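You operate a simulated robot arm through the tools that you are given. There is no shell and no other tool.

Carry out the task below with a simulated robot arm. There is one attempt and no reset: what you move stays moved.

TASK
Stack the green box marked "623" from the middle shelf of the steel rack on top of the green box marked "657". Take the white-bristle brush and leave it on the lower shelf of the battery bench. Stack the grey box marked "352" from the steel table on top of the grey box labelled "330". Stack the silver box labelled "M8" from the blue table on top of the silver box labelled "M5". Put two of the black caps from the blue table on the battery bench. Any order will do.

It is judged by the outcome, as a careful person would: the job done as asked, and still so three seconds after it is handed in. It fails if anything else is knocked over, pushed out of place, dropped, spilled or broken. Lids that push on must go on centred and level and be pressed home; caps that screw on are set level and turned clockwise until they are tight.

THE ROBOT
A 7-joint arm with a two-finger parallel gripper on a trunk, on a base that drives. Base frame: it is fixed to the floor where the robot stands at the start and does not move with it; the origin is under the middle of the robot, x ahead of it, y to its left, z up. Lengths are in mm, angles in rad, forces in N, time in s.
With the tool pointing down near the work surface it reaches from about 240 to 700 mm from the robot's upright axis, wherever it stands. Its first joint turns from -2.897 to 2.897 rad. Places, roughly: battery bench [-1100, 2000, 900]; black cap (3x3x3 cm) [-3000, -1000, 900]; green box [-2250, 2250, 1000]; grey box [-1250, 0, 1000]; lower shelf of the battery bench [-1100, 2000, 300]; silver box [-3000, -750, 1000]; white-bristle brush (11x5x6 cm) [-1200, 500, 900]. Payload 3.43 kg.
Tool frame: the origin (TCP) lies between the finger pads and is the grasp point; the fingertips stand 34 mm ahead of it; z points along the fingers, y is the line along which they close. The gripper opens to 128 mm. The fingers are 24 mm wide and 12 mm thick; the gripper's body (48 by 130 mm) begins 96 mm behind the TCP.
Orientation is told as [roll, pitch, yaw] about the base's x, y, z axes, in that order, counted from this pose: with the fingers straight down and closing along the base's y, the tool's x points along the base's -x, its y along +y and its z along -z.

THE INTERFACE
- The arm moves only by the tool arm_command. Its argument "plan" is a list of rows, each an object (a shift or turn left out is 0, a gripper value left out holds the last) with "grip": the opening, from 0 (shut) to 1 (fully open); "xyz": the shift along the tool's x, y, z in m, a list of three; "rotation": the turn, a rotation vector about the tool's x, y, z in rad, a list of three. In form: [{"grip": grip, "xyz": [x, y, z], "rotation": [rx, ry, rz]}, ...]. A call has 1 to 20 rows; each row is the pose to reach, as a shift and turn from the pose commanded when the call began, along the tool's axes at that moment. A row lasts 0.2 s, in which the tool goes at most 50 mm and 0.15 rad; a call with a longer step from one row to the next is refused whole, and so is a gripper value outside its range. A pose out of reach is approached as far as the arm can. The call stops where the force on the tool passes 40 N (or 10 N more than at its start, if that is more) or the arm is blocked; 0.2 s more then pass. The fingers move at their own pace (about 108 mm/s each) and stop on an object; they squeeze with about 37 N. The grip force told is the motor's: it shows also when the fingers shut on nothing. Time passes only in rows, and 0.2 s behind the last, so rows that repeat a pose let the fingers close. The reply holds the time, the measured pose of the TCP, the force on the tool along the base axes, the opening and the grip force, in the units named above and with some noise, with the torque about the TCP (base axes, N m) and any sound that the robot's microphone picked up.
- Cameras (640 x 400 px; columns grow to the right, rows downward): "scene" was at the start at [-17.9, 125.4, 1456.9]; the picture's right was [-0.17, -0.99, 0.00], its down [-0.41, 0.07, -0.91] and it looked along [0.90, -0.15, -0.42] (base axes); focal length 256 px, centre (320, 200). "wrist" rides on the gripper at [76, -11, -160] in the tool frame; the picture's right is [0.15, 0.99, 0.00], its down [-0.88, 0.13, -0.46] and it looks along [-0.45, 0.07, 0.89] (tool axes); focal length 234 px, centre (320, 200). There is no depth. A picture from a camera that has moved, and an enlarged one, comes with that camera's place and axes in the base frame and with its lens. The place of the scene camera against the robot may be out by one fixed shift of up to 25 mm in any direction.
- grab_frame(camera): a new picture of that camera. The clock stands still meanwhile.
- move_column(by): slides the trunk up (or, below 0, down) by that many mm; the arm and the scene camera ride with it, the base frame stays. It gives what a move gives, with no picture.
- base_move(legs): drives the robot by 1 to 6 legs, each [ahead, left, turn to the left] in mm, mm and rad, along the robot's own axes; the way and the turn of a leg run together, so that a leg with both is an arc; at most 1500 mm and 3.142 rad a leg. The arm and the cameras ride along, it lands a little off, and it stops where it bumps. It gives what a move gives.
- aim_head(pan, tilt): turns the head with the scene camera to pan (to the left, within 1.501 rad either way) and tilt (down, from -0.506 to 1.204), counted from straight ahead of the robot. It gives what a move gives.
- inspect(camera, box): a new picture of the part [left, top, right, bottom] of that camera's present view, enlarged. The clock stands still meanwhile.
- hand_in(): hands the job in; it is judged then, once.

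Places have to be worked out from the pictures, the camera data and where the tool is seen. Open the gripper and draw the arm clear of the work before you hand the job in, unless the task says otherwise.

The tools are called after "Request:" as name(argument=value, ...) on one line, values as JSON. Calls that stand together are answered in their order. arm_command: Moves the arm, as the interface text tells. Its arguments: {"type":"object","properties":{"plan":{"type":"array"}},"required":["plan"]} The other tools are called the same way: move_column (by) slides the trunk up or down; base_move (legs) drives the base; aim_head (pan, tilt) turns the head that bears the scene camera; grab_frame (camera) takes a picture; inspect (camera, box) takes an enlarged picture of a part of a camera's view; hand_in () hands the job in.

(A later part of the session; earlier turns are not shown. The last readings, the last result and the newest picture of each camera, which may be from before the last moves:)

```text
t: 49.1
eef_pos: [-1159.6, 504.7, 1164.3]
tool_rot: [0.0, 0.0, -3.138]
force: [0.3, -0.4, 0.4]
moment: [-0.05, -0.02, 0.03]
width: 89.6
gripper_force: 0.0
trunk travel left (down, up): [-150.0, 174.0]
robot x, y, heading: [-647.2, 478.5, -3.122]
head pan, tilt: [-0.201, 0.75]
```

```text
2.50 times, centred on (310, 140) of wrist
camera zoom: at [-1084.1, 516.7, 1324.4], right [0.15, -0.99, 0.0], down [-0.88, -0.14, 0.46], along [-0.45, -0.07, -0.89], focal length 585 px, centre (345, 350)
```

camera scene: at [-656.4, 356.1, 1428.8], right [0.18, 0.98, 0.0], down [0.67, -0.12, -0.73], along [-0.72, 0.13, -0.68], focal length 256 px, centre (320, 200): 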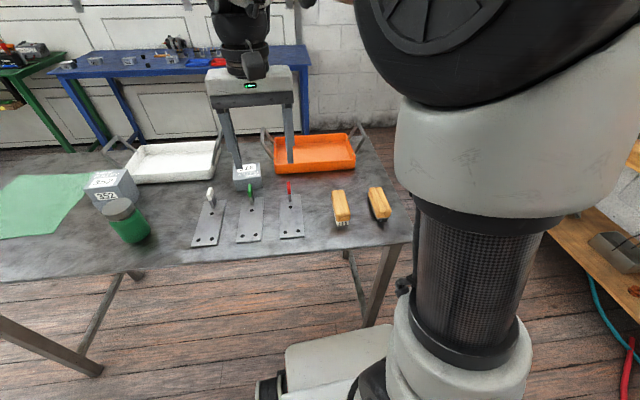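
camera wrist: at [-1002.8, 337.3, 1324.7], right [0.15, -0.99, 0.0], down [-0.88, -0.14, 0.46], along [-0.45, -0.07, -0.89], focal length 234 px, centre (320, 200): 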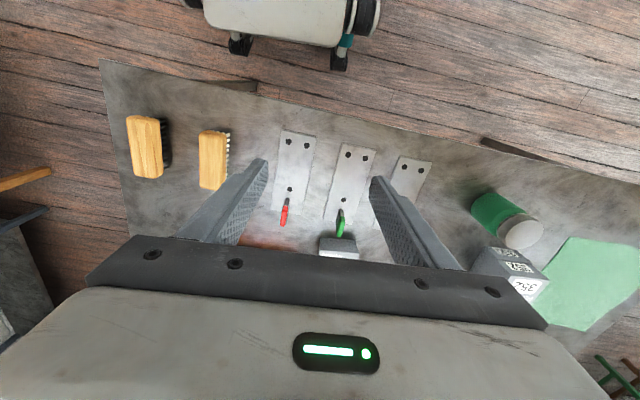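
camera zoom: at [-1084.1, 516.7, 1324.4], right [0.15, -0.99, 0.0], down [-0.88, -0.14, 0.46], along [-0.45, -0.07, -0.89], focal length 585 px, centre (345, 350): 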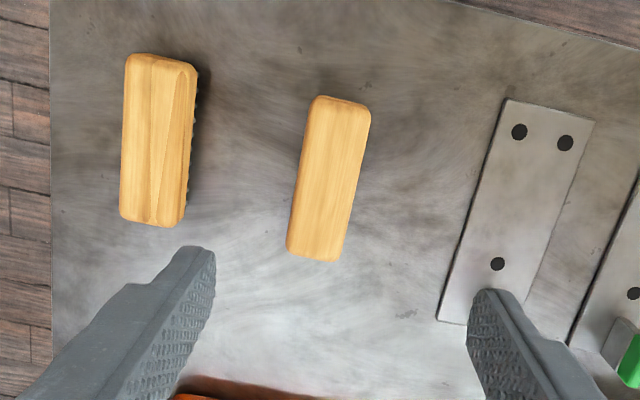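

Brush centre ≈ (-1164, 517), top z ≈ 922, long axis nearly along x. I tilt the tool forward ~60° (1.05 rad) while moving to z = 1000 above it.

Request:
arm_command(plan=[{"grip": 0.7, "xyz": [0, -0.004, 0.02], "rotation": [0, -0.15, 0]}, {"xyz": [0, -0.008, 0.04], "rotation": [0, -0.3, 0]}, {"xyz": [0, -0.0128, 0.06], "rotation": [0, -0.45, 0]}, {"xyz": [-0.004, -0.0128, 0.08], "rotation": [0, -0.6, 0]}, {"xyz": [-0.0044, -0.0128, 0.1], "rotation": [0, -0.75, 0]}, {"xyz": [-0.0044, -0.0128, 0.12], "rotation": [0, -0.9, 0]}, {"xyz": [-0.0044, -0.0128, 0.14], "rotation": [0, -1.05, 0]}, {"xyz": [-0.0044, -0.0128, 0.164], "rotation": [0, -1.05, 0]}])

Request:
grab_frame(camera="wrist")

Request:
grab_frame(camera="scene")

```text
t: 50.9
eef_pos: [-1155.3, 473.5, 997.8]
tool_rot: [0.091, -0.931, -3.035]
force: [-3.6, 3.6, 1.8]
moment: [-0.19, -0.32, 0.18]
width: 89.6
gripper_force: 0.1
out of reach, approached as far as the arm can: row 6, 7, 8
trunk travel left (down, up): [-150.0, 174.0]
robot x, y, heading: [-651.8, 473.9, -3.127]
head pan, tilt: [-0.201, 0.75]
```

```text
taken
camera wrist: at [-987.2, 517.3, 1031.7], right [0.26, -0.96, -0.06], down [-0.14, -0.1, 0.98], along [-0.95, -0.25, -0.16], focal length 234 px, centre (320, 200)
```

wrist: 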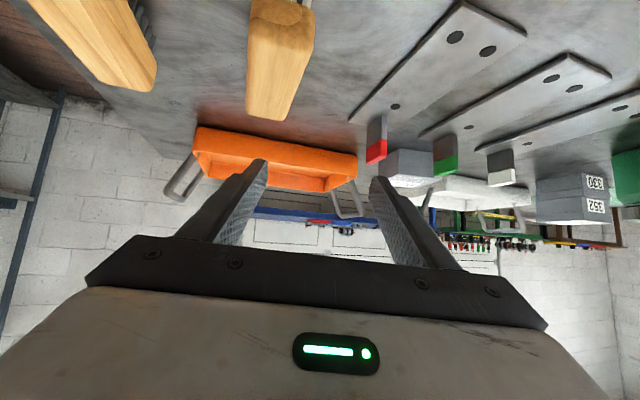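

```text
taken
camera scene: at [-657.1, 354.9, 1428.7], right [0.18, 0.98, 0.0], down [0.67, -0.12, -0.73], along [-0.72, 0.13, -0.68], focal length 256 px, centre (320, 200)
```

scene: 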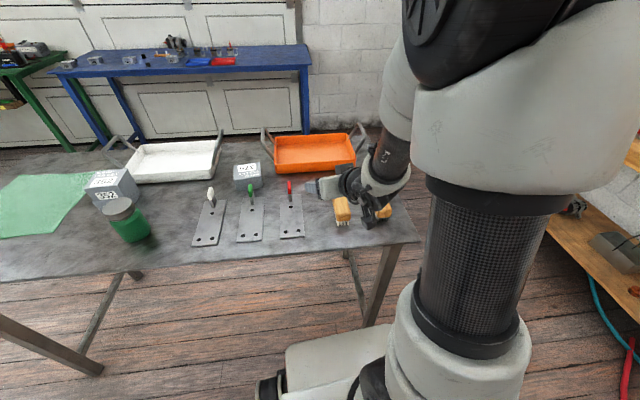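

That tilt is beyond the arm's joint range so close to the robot. I go back to a smaller tilt while lifting; I'll stand further away with the trunk lowered and use ~43° instead.

Request:
arm_command(plan=[{"grip": 0.7, "xyz": [-0.035, 0, -0.02], "rotation": [0, 0.15, 0]}, {"xyz": [-0.07, 0, -0.04], "rotation": [0, 0.3, 0]}, {"xyz": [-0.087, 0, -0.05], "rotation": [0, 0.3, 0]}, {"xyz": [-0.104, 0, -0.06], "rotation": [0, 0.3, 0]}, {"xyz": [-0.104, 0, -0.06], "rotation": [0, 0.3, 0]}])

```text
t: 52.1
eef_pos: [-1173.8, 504.5, 1126.3]
tool_rot: [0.108, -0.661, 3.137]
force: [0.6, -0.1, 0.1]
moment: [-0.01, 0.01, -0.02]
width: 89.4
gripper_force: 0.1
out of reach, approached as far as the arm can: row 2
trunk travel left (down, up): [-150.0, 174.0]
robot x, y, heading: [-647.2, 479.1, -3.121]
head pan, tilt: [-0.201, 0.75]
```

The arm is back at a reachable pose (tilt 0.66, small roll 0.11). I back up 240 mm to be ~750 mm from the brush and lower the trunk 150 mm.

Request:
base_move(legs=[[-240, 0, 0]])

Request:
move_column(by=-150)

Request:
arm_command(plan=[{"grip": 0.7, "xyz": [0, 0, 0], "rotation": [0.055, 0, 0]}, {"rotation": [0.108, 0, 0]}, {"rotation": [0.108, 0, 0]}])

```text
t: 53.9
eef_pos: [-933.6, 509.1, 1125.9]
tool_rot: [0.111, -0.663, 3.136]
force: [0.2, -0.5, 0.0]
moment: [-0.01, -0.06, 0.02]
width: 89.4
gripper_force: 0.1
trunk travel left (down, up): [-150.0, 174.0]
robot x, y, heading: [-406.2, 483.7, -3.124]
head pan, tilt: [-0.201, 0.75]
```

```text
t: 55.6
eef_pos: [-933.3, 509.7, 976.6]
tool_rot: [0.111, -0.661, 3.135]
force: [0.5, 0.6, -0.3]
moment: [-0.03, -0.01, 0.03]
width: 89.6
gripper_force: 0.1
trunk travel left (down, up): [0.0, 324.0]
robot x, y, heading: [-407.8, 485.3, -3.122]
head pan, tilt: [-0.201, 0.75]
```

```text
t: 56.4
eef_pos: [-933.5, 510.0, 976.4]
tool_rot: [0.001, -0.661, 3.136]
force: [-0.3, -0.4, 0.1]
moment: [-0.03, 0.01, 0.0]
width: 89.6
gripper_force: 0.1
trunk travel left (down, up): [0.0, 324.0]
robot x, y, heading: [-408.3, 482.3, -3.126]
head pan, tilt: [-0.201, 0.75]
```

Tilt 0.66 with level roll. I extend forward to hover over the brush at z≈995.

Request:
arm_command(plan=[{"grip": 0.7, "xyz": [-0.039, -0.001, 0.025]}, {"xyz": [-0.078, -0.002, 0.05]}, {"xyz": [-0.117, -0.004, 0.075]}, {"xyz": [-0.156, -0.005, 0.1]}, {"xyz": [-0.194, -0.006, 0.126]}, {"xyz": [-0.194, -0.006, 0.126]}])

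Request:
grab_frame(camera="wrist")

Request:
grab_frame(camera="scene")

```text
t: 57.8
eef_pos: [-1166.8, 515.8, 994.6]
tool_rot: [0.004, -0.66, 3.134]
force: [0.4, -1.2, 0.6]
moment: [-0.01, -0.05, 0.02]
width: 89.5
gripper_force: 0.1
trunk travel left (down, up): [0.0, 324.0]
robot x, y, heading: [-405.6, 480.9, -3.124]
head pan, tilt: [-0.201, 0.75]
```

```text
taken
camera wrist: at [-1007.9, 528.1, 1073.8], right [0.11, -0.99, -0.09], down [-0.42, -0.13, 0.9], along [-0.9, -0.06, -0.43], focal length 234 px, centre (320, 200)
```

wrist: 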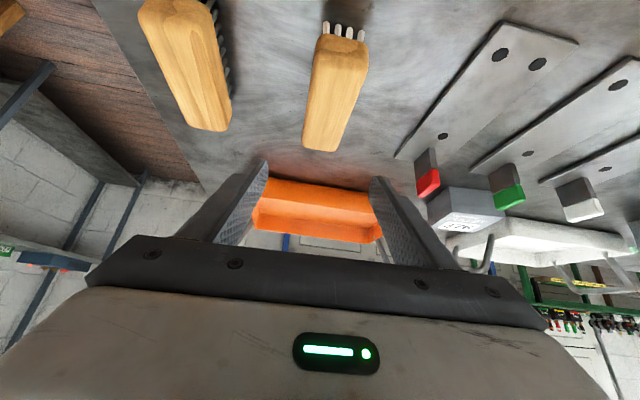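

```text
taken
camera scene: at [-416.4, 359.9, 1278.8], right [0.18, 0.98, 0.0], down [0.67, -0.13, -0.73], along [-0.72, 0.14, -0.68], focal length 256 px, centre (320, 200)
```

scene: 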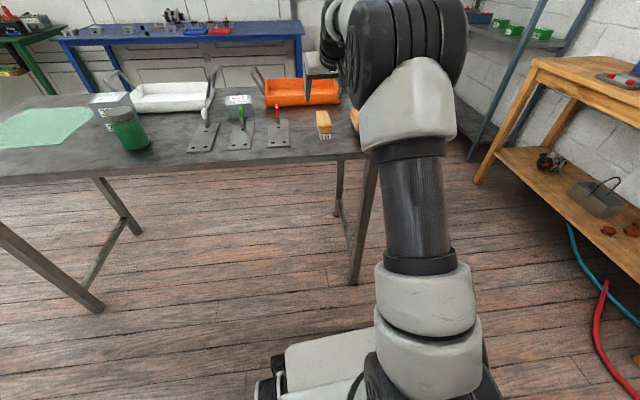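

I zoom the wrist view to refine the brush position relative to the fingers.

Request:
inspect(camera="wrist", box=[240, 0, 440, 200])

```text
2.00 times, centred on (340, 100) of wrist
camera zoom: at [-1007.9, 528.1, 1073.8], right [0.11, -0.99, -0.09], down [-0.42, -0.13, 0.9], along [-0.9, -0.06, -0.43], focal length 468 px, centre (280, 400)
```

zoom: 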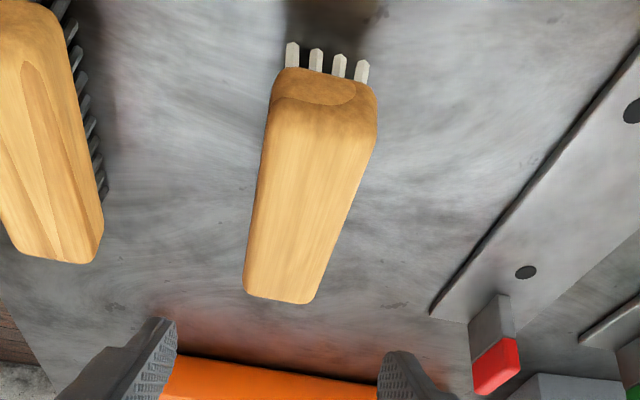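

Brush centre ≈ (-1158, 517.5). I descend vertically to TCP z≈909 and close on the wood.

Request:
arm_command(plan=[{"grip": 0.7, "xyz": [0.02, -0.001, 0.018]}, {"xyz": [0.038, -0.0015, 0.038]}, {"xyz": [0.052, -0.0015, 0.055]}, {"xyz": [0.0586, -0.0015, 0.0628]}, {"grip": 0.5, "xyz": [0.0586, -0.0015, 0.0628]}, {"grip": 0.2, "xyz": [0.0586, -0.0015, 0.0628]}, {"grip": 0.2, "xyz": [0.0586, -0.0015, 0.0628]}, {"grip": 0.2, "xyz": [0.0586, -0.0015, 0.0628]}])

Request:
grab_frame(camera="wrist")

```text
t: 59.6
eef_pos: [-1157.2, 518.6, 910.1]
tool_rot: [0.004, -0.662, 3.136]
force: [-0.6, 0.0, -0.2]
moment: [0.0, 0.02, 0.06]
width: 41.8
gripper_force: 37.2
trunk travel left (down, up): [0.0, 324.0]
robot x, y, heading: [-406.8, 481.5, -3.123]
head pan, tilt: [-0.201, 0.75]
```

```text
taken
camera wrist: at [-999.1, 529.8, 989.9], right [0.11, -0.99, -0.09], down [-0.42, -0.13, 0.9], along [-0.9, -0.06, -0.43], focal length 234 px, centre (320, 200)
```

wrist: 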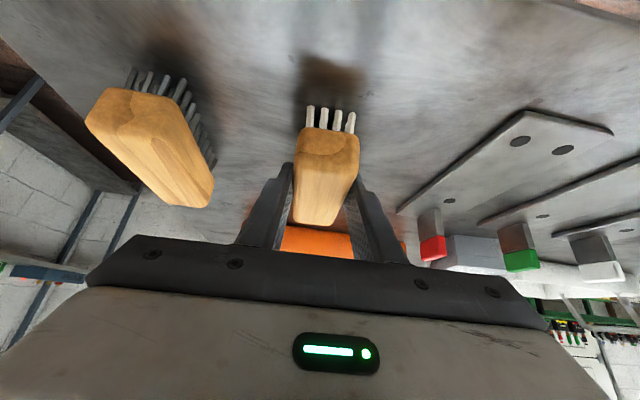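

Brush gripped. I lift it 130 mm straight up and check.

Request:
arm_command(plan=[{"grip": 0.2, "xyz": [-0.012, 0, -0.016]}, {"xyz": [-0.03, 0, -0.04]}, {"xyz": [-0.055, 0, -0.071]}, {"xyz": [-0.08, 0, -0.103]}])

Request:
grab_frame(camera="wrist")

```text
t: 60.6
eef_pos: [-1155.2, 519.0, 1041.8]
tool_rot: [0.004, -0.66, 3.135]
force: [-1.0, -0.5, -2.2]
moment: [-0.01, -0.01, 0.04]
width: 41.4
gripper_force: 36.6
trunk travel left (down, up): [0.0, 324.0]
robot x, y, heading: [-408.6, 482.5, -3.124]
head pan, tilt: [-0.201, 0.75]
```

```text
taken
camera wrist: at [-997.5, 529.3, 1121.8], right [0.11, -0.99, -0.09], down [-0.42, -0.13, 0.9], along [-0.9, -0.06, -0.43], focal length 234 px, centre (320, 200)
```

wrist: 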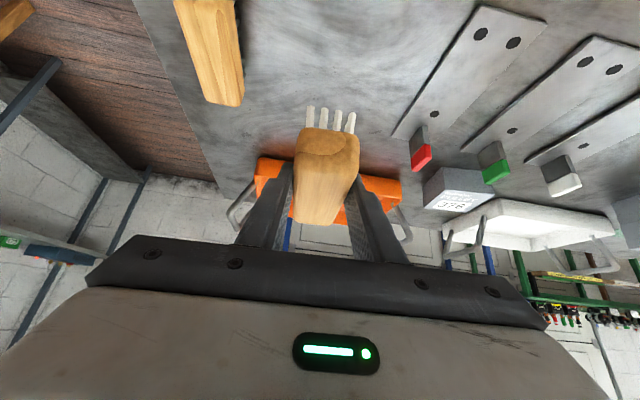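

Brush is secure (2 N). I back off, turn right to face +y, slide left and move ahead toward the battery bench, stopping well short of it.

Request:
base_move(legs=[[-150, 0, 0], [0, 0, -1.588], [0, 430, 0], [300, 0, 0]])

Request:
aim_head(pan=0.0, tilt=0.6)

Request:
grab_frame(camera="scene")

Request:
grab_frame(camera="wrist")

```text
t: 65.0
eef_pos: [-447.5, 1207.4, 1041.5]
tool_rot: [0.004, -0.66, 1.87]
force: [0.1, 0.0, -1.6]
moment: [0.0, 0.01, 0.0]
width: 41.3
gripper_force: 37.1
trunk travel left (down, up): [0.0, 324.0]
robot x, y, heading: [-255.9, 487.3, 1.892]
head pan, tilt: [-0.201, 0.75]
stopped in leg 2: the robot was blocked; the commanded pose is now the measured one
```

```text
t: 65.7
eef_pos: [-447.9, 1207.1, 1041.8]
tool_rot: [0.004, -0.661, 1.871]
force: [-0.6, 0.0, -1.2]
moment: [-0.02, 0.04, 0.01]
width: 41.5
gripper_force: 36.7
trunk travel left (down, up): [0.0, 324.0]
robot x, y, heading: [-257.2, 486.9, 1.89]
head pan, tilt: [0.0, 0.6]
```

```text
taken
camera scene: at [-407.7, 439.9, 1291.6], right [0.95, 0.31, 0.0], down [0.18, -0.54, -0.82], along [-0.26, 0.78, -0.57], focal length 256 px, centre (320, 200)
```

scene: 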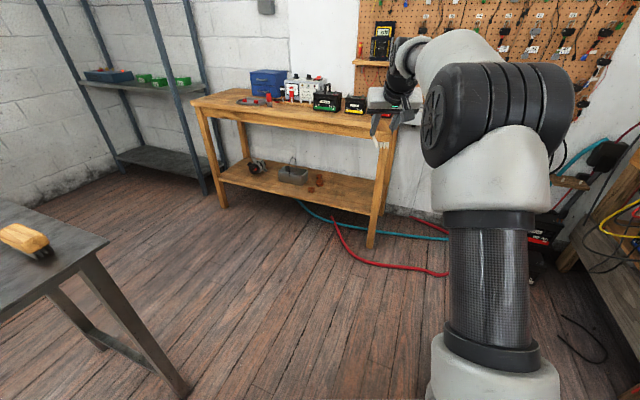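

```text
taken
camera wrist: at [-390.0, 1061.0, 1121.5], right [-0.91, -0.4, -0.09], down [-0.25, 0.36, 0.9], along [-0.33, 0.84, -0.43], focal length 234 px, centre (320, 200)
```

wrist: 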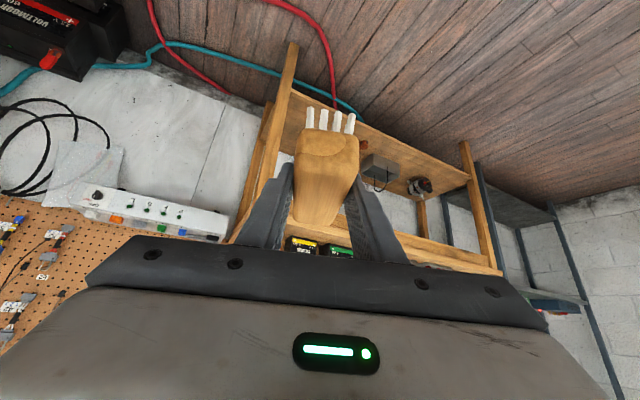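

The turn was blocked at heading 1.89 — probably the bin on the right-front. I look to the right and around to see what touches.

Request:
aim_head(pan=-1.0, tilt=0.9)

Request:
grab_frame(camera="scene")

```text
t: 67.0
eef_pos: [-447.7, 1206.8, 1041.5]
tool_rot: [0.005, -0.659, 1.871]
force: [0.2, 0.5, -1.9]
moment: [-0.01, -0.02, -0.01]
width: 41.7
gripper_force: 37.0
trunk travel left (down, up): [0.0, 324.0]
robot x, y, heading: [-257.4, 486.0, 1.891]
head pan, tilt: [-1.0, 0.901]
```

```text
taken
camera scene: at [-332.5, 414.8, 1266.9], right [0.78, -0.63, 0.0], down [-0.49, -0.61, -0.62], along [0.39, 0.48, -0.78], focal length 256 px, centre (320, 200)
```

scene: 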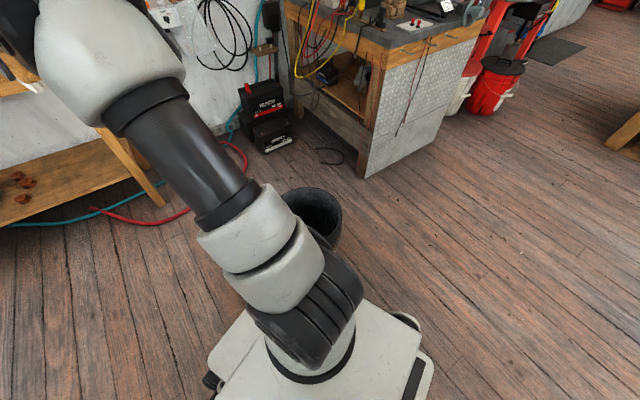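

The base's right-front corner is up against the bin (bin still upright). I slide left away from it, then finish the turn to face the bench.

Request:
base_move(legs=[[0, 300, 0], [0, 0, -0.32]])

Request:
aim_head(pan=-1.2, tilt=0.7)

Request:
grab_frame(camera="scene")

Request:
aim_head(pan=0, tilt=0.6)

Request:
grab_frame(camera="scene")

```text
t: 71.5
eef_pos: [-502.3, 1133.6, 1041.7]
tool_rot: [0.001, -0.66, 1.548]
force: [-0.5, -0.2, -0.9]
moment: [-0.04, -0.01, -0.04]
width: 41.3
gripper_force: 36.2
trunk travel left (down, up): [0.0, 324.0]
robot x, y, heading: [-550.7, 389.1, 1.571]
head pan, tilt: [-1.0, 0.901]
```

```text
t: 72.3
eef_pos: [-502.9, 1134.4, 1041.8]
tool_rot: [0.004, -0.66, 1.549]
force: [0.4, -0.5, -1.0]
moment: [-0.02, -0.02, 0.0]
width: 41.5
gripper_force: 37.3
trunk travel left (down, up): [0.0, 324.0]
robot x, y, heading: [-553.0, 385.8, 1.573]
head pan, tilt: [-1.201, 0.7]
```

```text
taken
camera scene: at [-629.4, 329.0, 1283.0], right [0.36, -0.93, 0.0], down [-0.6, -0.23, -0.76], along [0.71, 0.28, -0.64], focal length 256 px, centre (320, 200)
```

scene: 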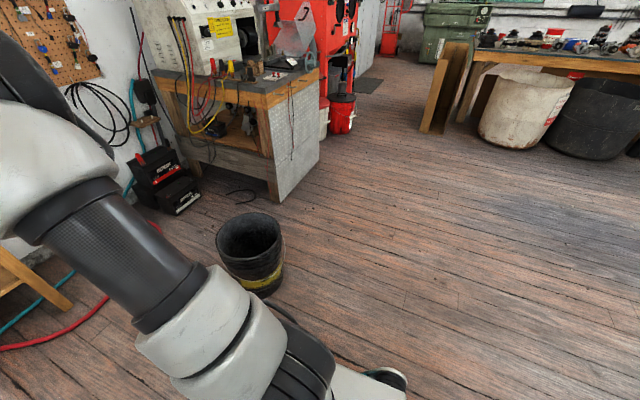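

```text
t: 73.7
eef_pos: [-501.6, 1134.4, 1041.7]
tool_rot: [0.003, -0.659, 1.546]
force: [0.0, -0.3, -1.2]
moment: [-0.02, 0.0, -0.03]
width: 41.5
gripper_force: 36.9
trunk travel left (down, up): [0.0, 324.0]
robot x, y, heading: [-551.8, 387.5, 1.569]
head pan, tilt: [0.0, 0.6]
```

```text
taken
camera scene: at [-708.4, 386.7, 1291.7], right [1.0, 0.0, 0.0], down [0.0, -0.57, -0.82], along [0.0, 0.82, -0.57], focal length 256 px, centre (320, 200)
```

scene: 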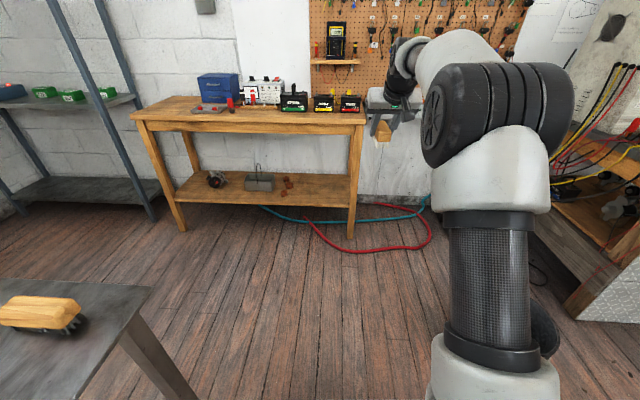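

The bin is upright where it was. The bench's lower shelf front edge is near y≈1790, z≈295, free for x from about -850 to -520. I lower the arm here in open floor to TCP z≈413, before driving toward the bench.

Request:
arm_command(plan=[{"grip": 0.2, "xyz": [0.0275, 0, 0.0355]}, {"xyz": [0.055, 0, 0.071]}, {"xyz": [0.0825, 0, 0.1065]}, {"xyz": [0.11, 0, 0.142]}, {"xyz": [0.1375, 0, 0.1775]}, {"xyz": [0.165, 0, 0.213]}, {"xyz": [0.1925, 0, 0.2485]}, {"xyz": [0.22, 0, 0.284]}, {"xyz": [0.2475, 0, 0.3195]}, {"xyz": [0.275, 0, 0.355]}, {"xyz": [0.3025, 0, 0.3905]}, {"xyz": [0.33, 0, 0.426]}, {"xyz": [0.3575, 0, 0.4615]}, {"xyz": [0.385, 0, 0.497]}])

Request:
grab_frame(camera="scene")

Request:
grab_frame(camera="wrist")

```text
t: 76.7
eef_pos: [-503.5, 1135.0, 410.6]
tool_rot: [0.003, -0.663, 1.549]
force: [-0.5, 0.2, -0.4]
moment: [-0.1, -0.01, 0.0]
width: 41.3
gripper_force: 37.0
trunk travel left (down, up): [0.0, 324.0]
robot x, y, heading: [-548.7, 387.6, 1.567]
head pan, tilt: [0.0, 0.6]
```

```text
taken
camera scene: at [-708.5, 386.4, 1291.8], right [1.0, 0.0, 0.0], down [0.0, -0.56, -0.83], along [0.0, 0.83, -0.56], focal length 256 px, centre (320, 200)
```

scene: 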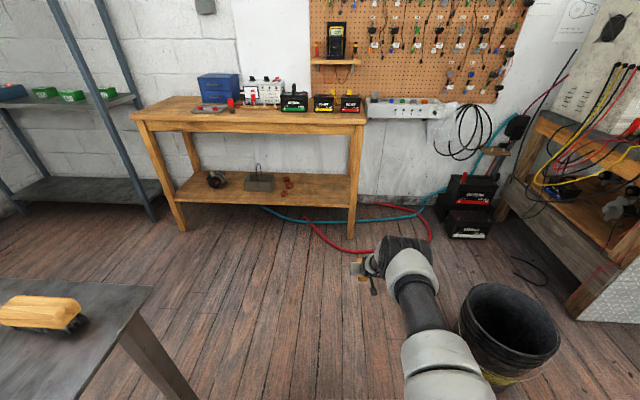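

```text
taken
camera wrist: at [-495.3, 978.4, 490.7], right [-0.99, -0.1, -0.09], down [-0.12, 0.42, 0.9], along [-0.05, 0.9, -0.42], focal length 234 px, centre (320, 200)
```

wrist: 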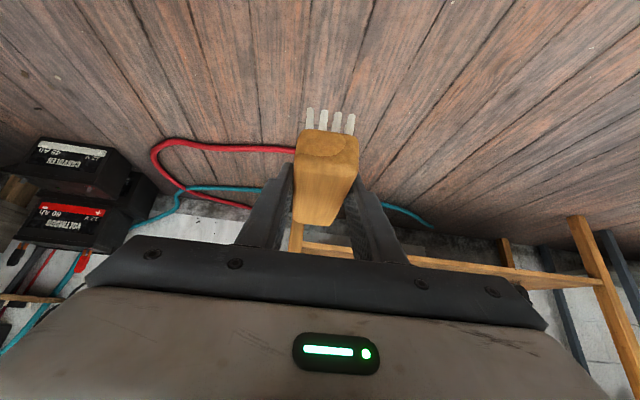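

Now I drive ahead ~440 mm then left ~185 mm.

Request:
base_move(legs=[[440, 0, 0], [0, 185, 0]])

Request:
grab_frame(camera="scene")

Request:
grab_frame(camera="wrist")

```text
t: 81.4
eef_pos: [-693.3, 1576.2, 410.6]
tool_rot: [0.005, -0.66, 1.553]
force: [0.2, -0.1, -1.1]
moment: [-0.02, 0.01, -0.03]
width: 41.6
gripper_force: 37.3
trunk travel left (down, up): [0.0, 324.0]
robot x, y, heading: [-738.9, 824.1, 1.57]
head pan, tilt: [0.0, 0.6]
```

```text
taken
camera scene: at [-894.4, 826.1, 1291.7], right [1.0, 0.0, 0.0], down [0.0, -0.57, -0.83], along [0.0, 0.82, -0.57], focal length 256 px, centre (320, 200)
```

scene: 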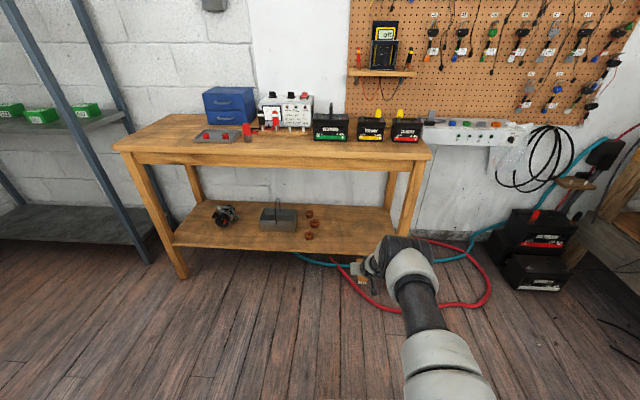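

```text
taken
camera wrist: at [-684.4, 1418.3, 490.5], right [-0.99, -0.1, -0.09], down [-0.12, 0.42, 0.9], along [-0.05, 0.9, -0.43], focal length 234 px, centre (320, 200)
```

wrist: 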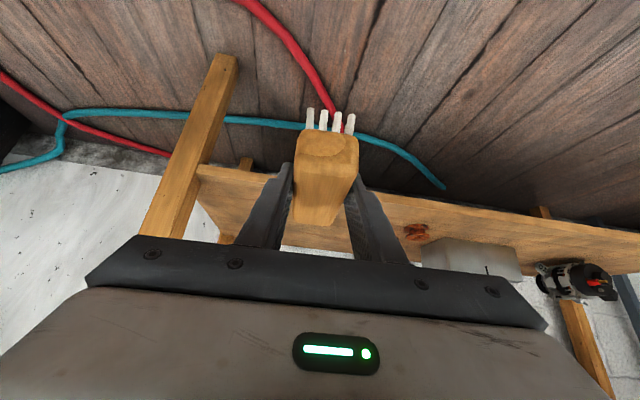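

Shelf front edge is at y≈1763 here, z≈295. I drive ahead ~290 mm to bring the brush over the free right part of the shelf.

Request:
base_move(legs=[[290, 0, 0]])

Request:
aim_head(pan=-0.1, tilt=0.9)

Request:
grab_frame(camera="scene")

Request:
grab_frame(camera="wrist")

```text
t: 83.4
eef_pos: [-689.6, 1864.4, 410.4]
tool_rot: [0.003, -0.658, 1.547]
force: [0.6, 0.0, -1.4]
moment: [0.0, 0.02, 0.05]
width: 41.5
gripper_force: 37.0
trunk travel left (down, up): [0.0, 324.0]
robot x, y, heading: [-734.9, 1114.9, 1.574]
head pan, tilt: [0.0, 0.6]
```

```text
t: 84.2
eef_pos: [-690.3, 1863.7, 410.5]
tool_rot: [0.003, -0.66, 1.548]
force: [-0.6, -0.6, -0.2]
moment: [-0.05, 0.01, 0.0]
width: 41.4
gripper_force: 36.9
trunk travel left (down, up): [0.0, 324.0]
robot x, y, heading: [-736.7, 1117.5, 1.571]
head pan, tilt: [-0.099, 0.901]
```

```text
taken
camera scene: at [-887.3, 1102.6, 1266.9], right [0.99, -0.1, 0.0], down [-0.08, -0.78, -0.62], along [0.06, 0.62, -0.78], focal length 256 px, centre (320, 200)
```

scene: 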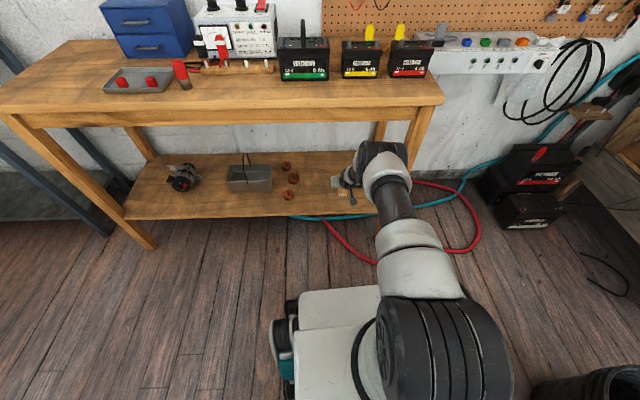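

```text
taken
camera wrist: at [-681.6, 1706.9, 490.4], right [-0.99, -0.1, -0.09], down [-0.12, 0.42, 0.9], along [-0.05, 0.9, -0.43], focal length 234 px, centre (320, 200)
```

wrist: 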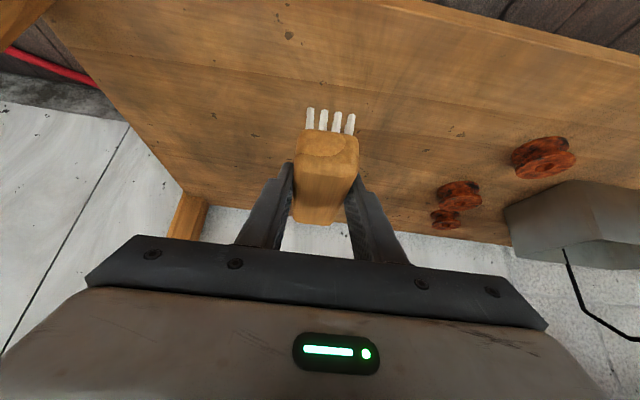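

The brush is over the shelf with clear room. I lower 50 mm, then in small steps until contact.

Request:
arm_command(plan=[{"grip": 0.2, "xyz": [0.01, 0, 0.013]}, {"xyz": [0.02, 0, 0.0255]}, {"xyz": [0.0307, 0, 0.0395]}])

Request:
grab_frame(camera="wrist")

Request:
inspect(camera="scene", box=[280, 140, 420, 240])

```text
t: 85.0
eef_pos: [-689.9, 1863.4, 360.1]
tool_rot: [0.004, -0.661, 1.547]
force: [-0.3, 0.0, -1.3]
moment: [-0.03, 0.05, 0.0]
width: 41.8
gripper_force: 37.1
trunk travel left (down, up): [0.0, 324.0]
robot x, y, heading: [-739.0, 1116.7, 1.569]
head pan, tilt: [-0.099, 0.901]
```

```text
taken
camera wrist: at [-682.2, 1706.5, 440.3], right [-0.99, -0.1, -0.09], down [-0.12, 0.42, 0.9], along [-0.05, 0.9, -0.43], focal length 234 px, centre (320, 200)
```

wrist: 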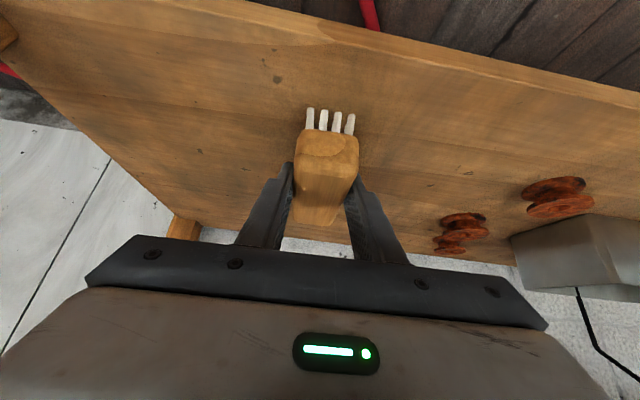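

```text
4.00 times, centred on (350, 190) of scene
camera zoom: at [-887.3, 1102.5, 1266.9], right [0.99, -0.1, 0.0], down [-0.08, -0.78, -0.62], along [0.06, 0.62, -0.78], focal length 1026 px, centre (200, 240)
```

zoom: 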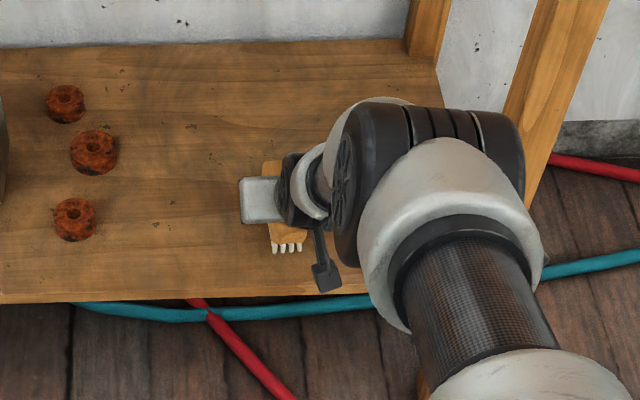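

Still free. I continue down in 3 mm steps.

Request:
arm_command(plan=[{"grip": 0.2, "xyz": [0.00184, 0, 0.00237]}, {"xyz": [0.00368, 0, 0.00474]}, {"xyz": [0.00552, 0, 0.00711]}, {"xyz": [0.0067, 0, 0.0087]}])

```text
t: 86.0
eef_pos: [-690.4, 1864.8, 351.0]
tool_rot: [0.005, -0.66, 1.547]
force: [-0.3, -0.7, 1.4]
moment: [0.09, -0.01, 0.01]
width: 41.3
gripper_force: 36.9
trunk travel left (down, up): [0.0, 324.0]
robot x, y, heading: [-739.0, 1113.2, 1.575]
head pan, tilt: [-0.099, 0.901]
```

Force rises slightly, beginning contact. One more 2 mm.

Request:
arm_command(plan=[{"grip": 0.2, "xyz": [0.0006, 0, 0.0008]}, {"xyz": [0.0012, 0, 0.0016]}, {"xyz": [0.0012, 0, 0.0016]}])

Request:
inspect(camera="wrist", box=[220, 60, 440, 240])

```text
t: 86.8
eef_pos: [-690.9, 1865.2, 350.3]
tool_rot: [0.003, -0.666, 1.548]
force: [-2.3, -6.3, 17.2]
moment: [-0.39, -0.05, -0.04]
width: 41.7
gripper_force: 37.2
trunk travel left (down, up): [0.0, 324.0]
robot x, y, heading: [-735.5, 1117.3, 1.569]
head pan, tilt: [-0.099, 0.901]
```

```text
2.22 times, centred on (330, 150) of wrist
camera zoom: at [-682.2, 1707.6, 429.4], right [-0.99, -0.1, -0.09], down [-0.12, 0.41, 0.9], along [-0.05, 0.9, -0.42], focal length 520 px, centre (298, 311)
```

zoom: 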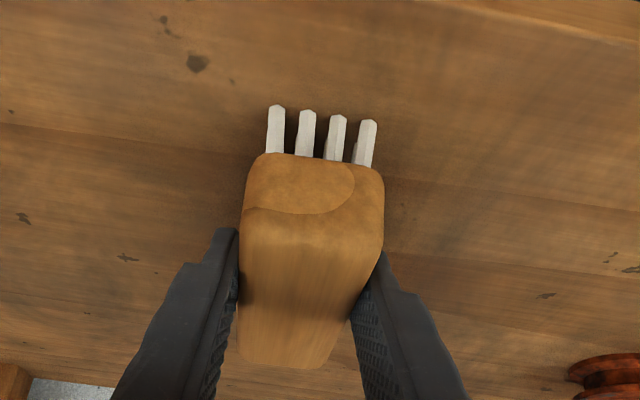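

Firm contact with the brush level. I release and withdraw along the tool axis.

Request:
arm_command(plan=[{"grip": 0.4, "xyz": [-0.0006, 0, -0.0008]}, {"grip": 0.6, "xyz": [-0.0006, 0, -0.0008]}, {"grip": 0.6, "xyz": [0, 0, -0.01]}, {"xyz": [0, 0, -0.04]}, {"xyz": [0, 0, -0.08]}, {"xyz": [0, 0, -0.12]}])

Request:
grab_frame(camera="wrist")

```text
t: 88.2
eef_pos: [-689.2, 1789.5, 445.7]
tool_rot: [0.003, -0.662, 1.547]
force: [-0.2, 0.5, -0.6]
moment: [-0.02, -0.01, 0.01]
width: 76.8
gripper_force: 0.1
trunk travel left (down, up): [0.0, 324.0]
robot x, y, heading: [-735.2, 1114.4, 1.571]
head pan, tilt: [-0.099, 0.901]
```

```text
taken
camera wrist: at [-681.3, 1632.1, 524.7], right [-0.99, -0.1, -0.09], down [-0.12, 0.42, 0.9], along [-0.05, 0.9, -0.43], focal length 234 px, centre (320, 200)
```

wrist: 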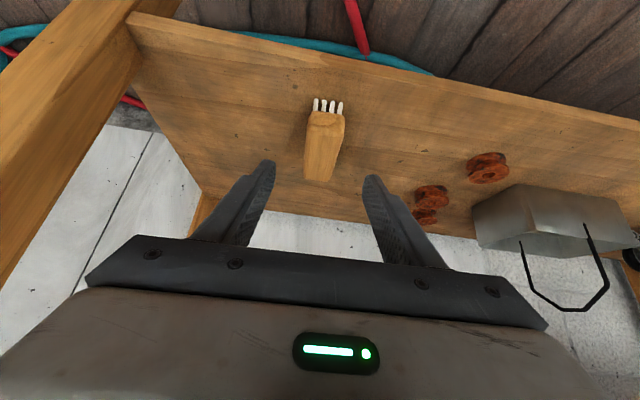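

The brush stands on the lower shelf, upright. I back the robot off 200 mm and then raise the arm.

Request:
base_move(legs=[[-200, 0, 0]])

Request:
arm_command(plan=[{"grip": 0.6, "xyz": [-0.0276, 0, -0.0356]}, {"xyz": [-0.055, 0, -0.071]}, {"xyz": [-0.083, 0, -0.107]}, {"xyz": [-0.11, 0, -0.142]}, {"xyz": [-0.138, 0, -0.178]}, {"xyz": [-0.166, 0, -0.214]}, {"xyz": [-0.193, 0, -0.249]}, {"xyz": [-0.221, 0, -0.285]}, {"xyz": [-0.248, 0, -0.32]}, {"xyz": [-0.276, 0, -0.356]}, {"xyz": [-0.304, 0, -0.392]}, {"xyz": [-0.331, 0, -0.427]}, {"xyz": [-0.359, 0, -0.463]}, {"xyz": [-0.386, 0, -0.498]}])

Request:
arm_command(plan=[{"grip": 0.6, "rotation": [0, 0.13, 0]}, {"rotation": [0, 0.26, 0]}, {"rotation": [0, 0.39, 0]}, {"rotation": [0, 0.52, 0]}, {"rotation": [0, 0.66, 0]}])

```text
t: 89.8
eef_pos: [-690.5, 1589.9, 445.0]
tool_rot: [0.004, -0.66, 1.547]
force: [0.3, -0.1, -0.2]
moment: [0.02, 0.03, 0.0]
width: 76.7
gripper_force: 0.0
trunk travel left (down, up): [0.0, 324.0]
robot x, y, heading: [-736.9, 916.1, 1.565]
head pan, tilt: [-0.099, 0.901]
```

```text
t: 92.8
eef_pos: [-688.9, 1589.0, 1075.5]
tool_rot: [0.004, -0.66, 1.548]
force: [0.4, -0.5, 1.0]
moment: [-0.05, -0.02, 0.02]
width: 76.6
gripper_force: 0.0
trunk travel left (down, up): [0.0, 324.0]
robot x, y, heading: [-736.8, 918.3, 1.572]
head pan, tilt: [-0.099, 0.901]
```

```text
t: 94.0
eef_pos: [-692.0, 1550.7, 1054.1]
tool_rot: [0.001, -0.045, 1.549]
force: [-0.3, 0.4, 0.3]
moment: [0.0, 0.01, 0.03]
width: 76.9
gripper_force: 0.1
out of reach, approached as far as the arm can: row 4, 5
trunk travel left (down, up): [0.0, 324.0]
robot x, y, heading: [-735.9, 916.5, 1.566]
head pan, tilt: [-0.099, 0.901]
```

Next the green boxes. I straighten and retract the arm, raise the trunk 150 mm and look toward the rack.

Request:
arm_command(plan=[{"grip": 0.8, "xyz": [0.045, 0, 0], "rotation": [0, 0.045, 0]}, {"xyz": [0.09, 0, 0], "rotation": [0, 0.045, 0]}, {"xyz": [0.135, 0, 0], "rotation": [0, 0.045, 0]}, {"xyz": [0.18, 0, 0], "rotation": [0, 0.045, 0]}])

Request:
move_column(by=150)

Request:
aim_head(pan=0.8, tilt=0.5)

Request:
grab_frame(camera="scene")

Request:
aim_head(pan=1.5, tilt=0.7)

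Request:
grab_frame(camera="scene")

```text
t: 95.0
eef_pos: [-698.0, 1374.4, 1055.4]
tool_rot: [0.001, 0.044, 1.549]
force: [-0.2, 0.3, -0.8]
moment: [-0.07, 0.0, 0.03]
width: 102.8
gripper_force: 0.0
trunk travel left (down, up): [0.0, 324.0]
robot x, y, heading: [-735.9, 920.4, 1.567]
head pan, tilt: [-0.099, 0.901]
```

```text
t: 96.7
eef_pos: [-697.4, 1374.4, 1206.5]
tool_rot: [0.003, 0.046, 1.549]
force: [-0.5, 0.0, 0.0]
moment: [-0.01, 0.02, -0.02]
width: 102.1
gripper_force: 0.0
trunk travel left (down, up): [-150.0, 174.0]
robot x, y, heading: [-732.2, 916.0, 1.568]
head pan, tilt: [-0.099, 0.901]
```

```text
t: 97.9
eef_pos: [-697.9, 1373.8, 1207.2]
tool_rot: [0.002, 0.047, 1.55]
force: [0.8, -0.5, -0.2]
moment: [0.0, -0.01, -0.01]
width: 102.4
gripper_force: 0.0
trunk travel left (down, up): [-150.0, 174.0]
robot x, y, heading: [-733.6, 914.7, 1.569]
head pan, tilt: [0.799, 0.499]
```

```text
taken
camera scene: at [-960.3, 891.3, 1450.7], right [0.7, 0.72, 0.0], down [0.34, -0.33, -0.88], along [-0.63, 0.61, -0.48], focal length 256 px, centre (320, 200)
```

scene: 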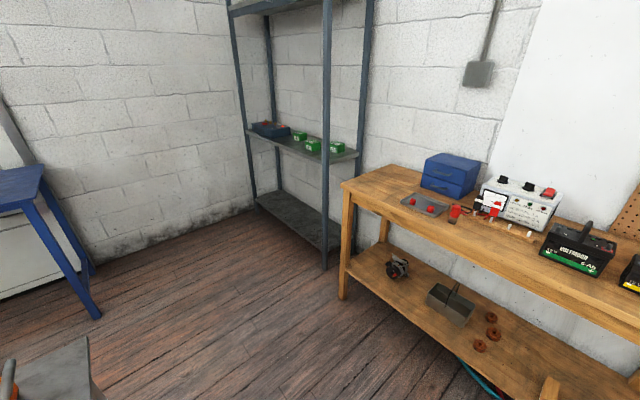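

```text
t: 99.0
eef_pos: [-698.3, 1373.4, 1206.7]
tool_rot: [0.003, 0.045, 1.55]
force: [-0.4, 0.5, -0.8]
moment: [0.01, -0.01, 0.0]
width: 102.2
gripper_force: 0.0
trunk travel left (down, up): [-150.0, 174.0]
robot x, y, heading: [-735.3, 916.4, 1.563]
head pan, tilt: [1.499, 0.7]
```

```text
taken
camera scene: at [-979.9, 834.0, 1433.1], right [0.07, 1.0, 0.0], down [0.64, -0.05, -0.77], along [-0.76, 0.06, -0.64], focal length 256 px, centre (320, 200)
```

scene: 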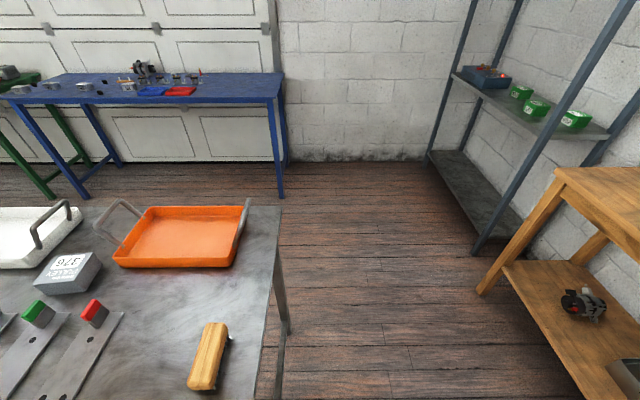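

The rack stands beyond the bench's left end, front at about y≈2050; three green boxes near x≈-2250. I drive ahead 230 mm to clear the steel table, slide left 1460 mm, then look again.

Request:
base_move(legs=[[230, 0, 0], [0, 1460, 0]])

Request:
aim_head(pan=0.0, tilt=0.4)

Request:
grab_frame(camera="scene")

```text
t: 114.4
eef_pos: [-2154.1, 1598.0, 1205.6]
tool_rot: [0.0, 0.044, 1.562]
force: [-0.9, -0.5, -0.6]
moment: [-0.02, -0.01, 0.0]
width: 102.6
gripper_force: 0.1
trunk travel left (down, up): [-150.0, 174.0]
robot x, y, heading: [-2187.1, 1140.8, 1.577]
head pan, tilt: [1.499, 0.7]
```

```text
t: 116.0
eef_pos: [-2154.6, 1597.5, 1205.8]
tool_rot: [0.001, 0.044, 1.562]
force: [0.6, -0.8, 0.2]
moment: [0.01, 0.01, -0.01]
width: 102.3
gripper_force: 0.0
trunk travel left (down, up): [-150.0, 174.0]
robot x, y, heading: [-2185.8, 1139.7, 1.579]
head pan, tilt: [0.0, 0.4]
```

```text
taken
camera scene: at [-2345.9, 1141.9, 1459.9], right [1.0, 0.01, 0.0], down [0.0, -0.39, -0.92], along [-0.01, 0.92, -0.39], focal length 256 px, centre (320, 200)
```

scene: 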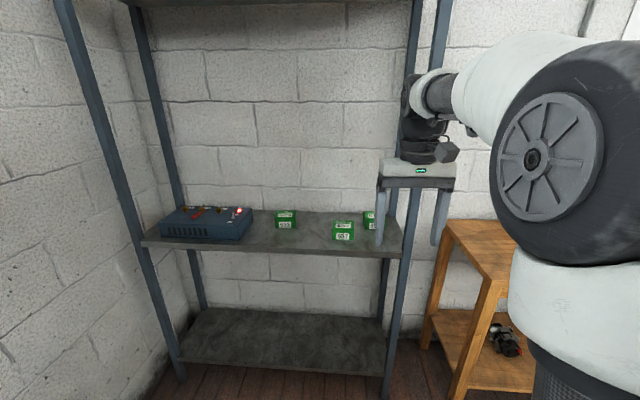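

Request:
inspect(camera="scene", box=[250, 180, 410, 280])

Request:
grab_frame(camera="wrist")

```text
4.00 times, centred on (330, 230) of scene
camera zoom: at [-2345.9, 1141.9, 1459.9], right [1.0, 0.01, 0.0], down [0.0, -0.39, -0.92], along [-0.01, 0.92, -0.39], focal length 1026 px, centre (280, 80)
```

zoom: 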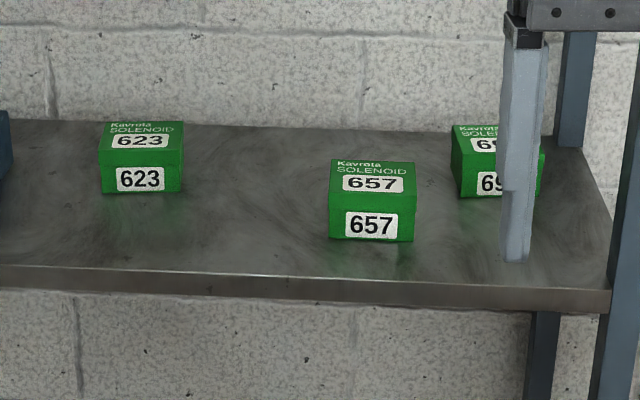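

```text
taken
camera wrist: at [-2143.5, 1529.0, 1368.9], right [-0.99, -0.14, 0.01], down [-0.12, 0.9, 0.42], along [-0.07, 0.41, -0.91], focal length 234 px, centre (320, 200)
```

wrist: 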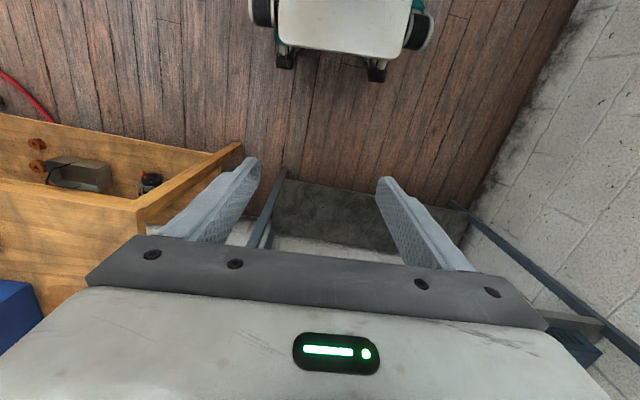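

Boxes: 623 at about (-2515, 2205), 657 at about (-2265, 2105), shelf z≈885. I slide left 200 and then ahead 430 (base front stays short of the rack).

Request:
base_move(legs=[[0, 200, 0], [430, 0, 0]])

Request:
aim_head(pan=0.0, tilt=0.7)

Request:
grab_frame(camera="scene")

Request:
grab_frame(camera="wrist")

```text
t: 120.8
eef_pos: [-2355.1, 2028.0, 1206.1]
tool_rot: [0.001, 0.043, 1.556]
force: [0.2, 1.3, -0.1]
moment: [-0.01, 0.02, 0.02]
width: 102.4
gripper_force: 0.1
trunk travel left (down, up): [-150.0, 174.0]
robot x, y, heading: [-2383.3, 1570.0, 1.578]
head pan, tilt: [0.0, 0.4]
```

```text
t: 121.6
eef_pos: [-2353.6, 2027.1, 1205.2]
tool_rot: [0.003, 0.043, 1.558]
force: [0.8, 0.1, 1.0]
moment: [-0.02, -0.04, 0.0]
width: 102.4
gripper_force: 0.0
trunk travel left (down, up): [-150.0, 174.0]
robot x, y, heading: [-2389.7, 1570.2, 1.579]
head pan, tilt: [0.0, 0.7]
```

```text
taken
camera scene: at [-2547.8, 1565.5, 1433.1], right [1.0, 0.0, 0.0], down [0.0, -0.64, -0.77], along [0.0, 0.77, -0.64], focal length 256 px, centre (320, 200)
```

scene: 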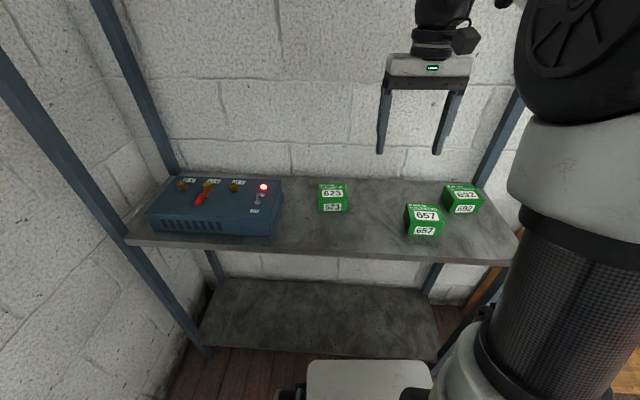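

```text
taken
camera wrist: at [-2343.3, 1959.2, 1369.0], right [-0.99, -0.13, 0.01], down [-0.12, 0.9, 0.42], along [-0.06, 0.41, -0.91], focal length 234 px, centre (320, 200)
```

wrist: 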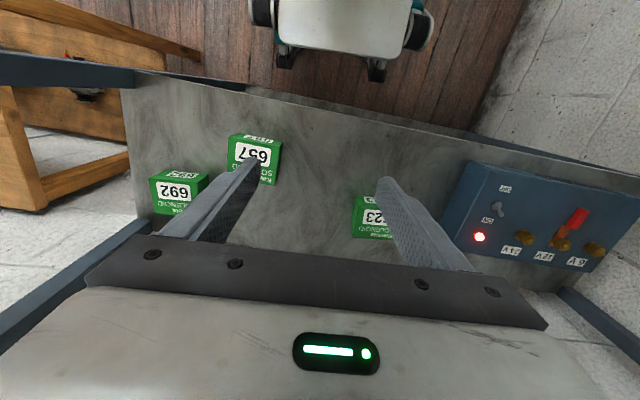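

I move the tool over box 623's estimated place at a lower height, levelling the small pitch.

Request:
arm_command(plan=[{"grip": 1, "xyz": [-0.02, 0.025, 0.02], "rotation": [0, -0.044, 0]}, {"xyz": [-0.04, 0.05, 0.04], "rotation": [0, -0.044, 0]}, {"xyz": [-0.06, 0.075, 0.06], "rotation": [0, -0.044, 0]}, {"xyz": [-0.08, 0.1, 0.075], "rotation": [0, -0.044, 0]}, {"xyz": [-0.1, 0.125, 0.09], "rotation": [0, -0.044, 0]}, {"xyz": [-0.121, 0.148, 0.105], "rotation": [0, -0.044, 0]}])

Request:
grab_frame(camera="wrist")

```text
t: 123.0
eef_pos: [-2501.1, 2146.3, 1094.3]
tool_rot: [0.001, 0.0, 1.558]
force: [0.1, -0.3, 0.2]
moment: [0.03, -0.01, -0.02]
width: 128.1
gripper_force: 0.1
trunk travel left (down, up): [-150.0, 174.0]
robot x, y, heading: [-2390.1, 1568.0, 1.577]
head pan, tilt: [0.0, 0.7]
```

```text
taken
camera wrist: at [-2491.3, 2070.7, 1254.9], right [-0.99, -0.13, 0.0], down [-0.12, 0.88, 0.46], along [-0.06, 0.45, -0.89], focal length 234 px, centre (320, 200)
```

wrist: 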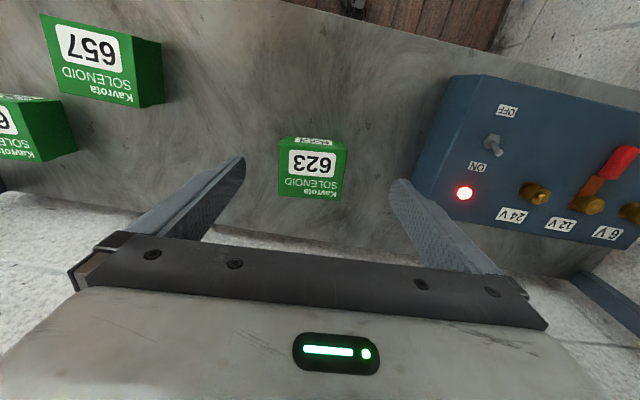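

Request:
inspect(camera="wrist", box=[240, 100, 400, 220])

Request:
inspect(camera="wrist", box=[0, 0, 200, 150])

```text
3.33 times, centred on (320, 160) of wrist
camera zoom: at [-2491.3, 2070.7, 1254.9], right [-0.99, -0.13, 0.0], down [-0.12, 0.88, 0.46], along [-0.06, 0.45, -0.89], focal length 781 px, centre (320, 333)
```

zoom: 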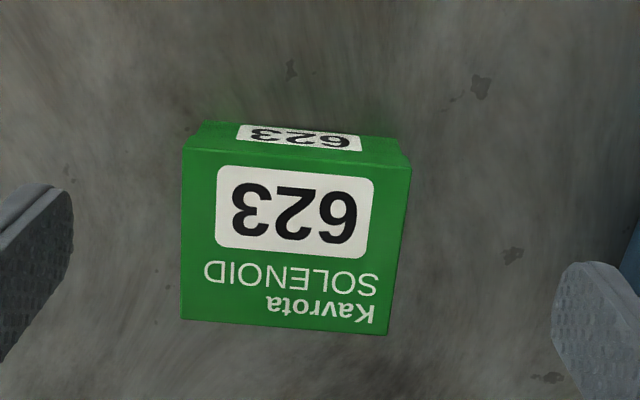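

```text
2.67 times, centred on (100, 75) of wrist
camera zoom: at [-2491.3, 2070.7, 1254.9], right [-0.99, -0.13, 0.0], down [-0.12, 0.88, 0.46], along [-0.06, 0.45, -0.89], focal length 624 px, centre (907, 533)
```

zoom: 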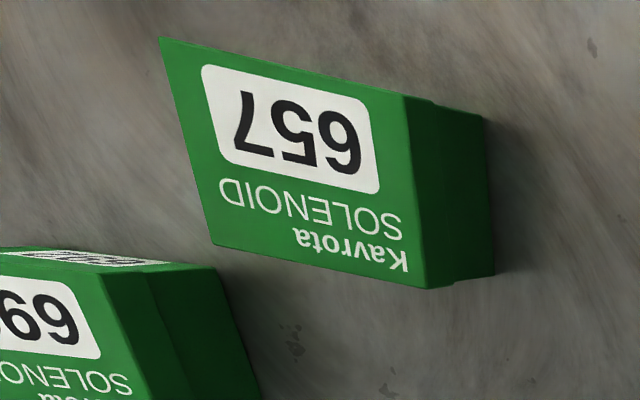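

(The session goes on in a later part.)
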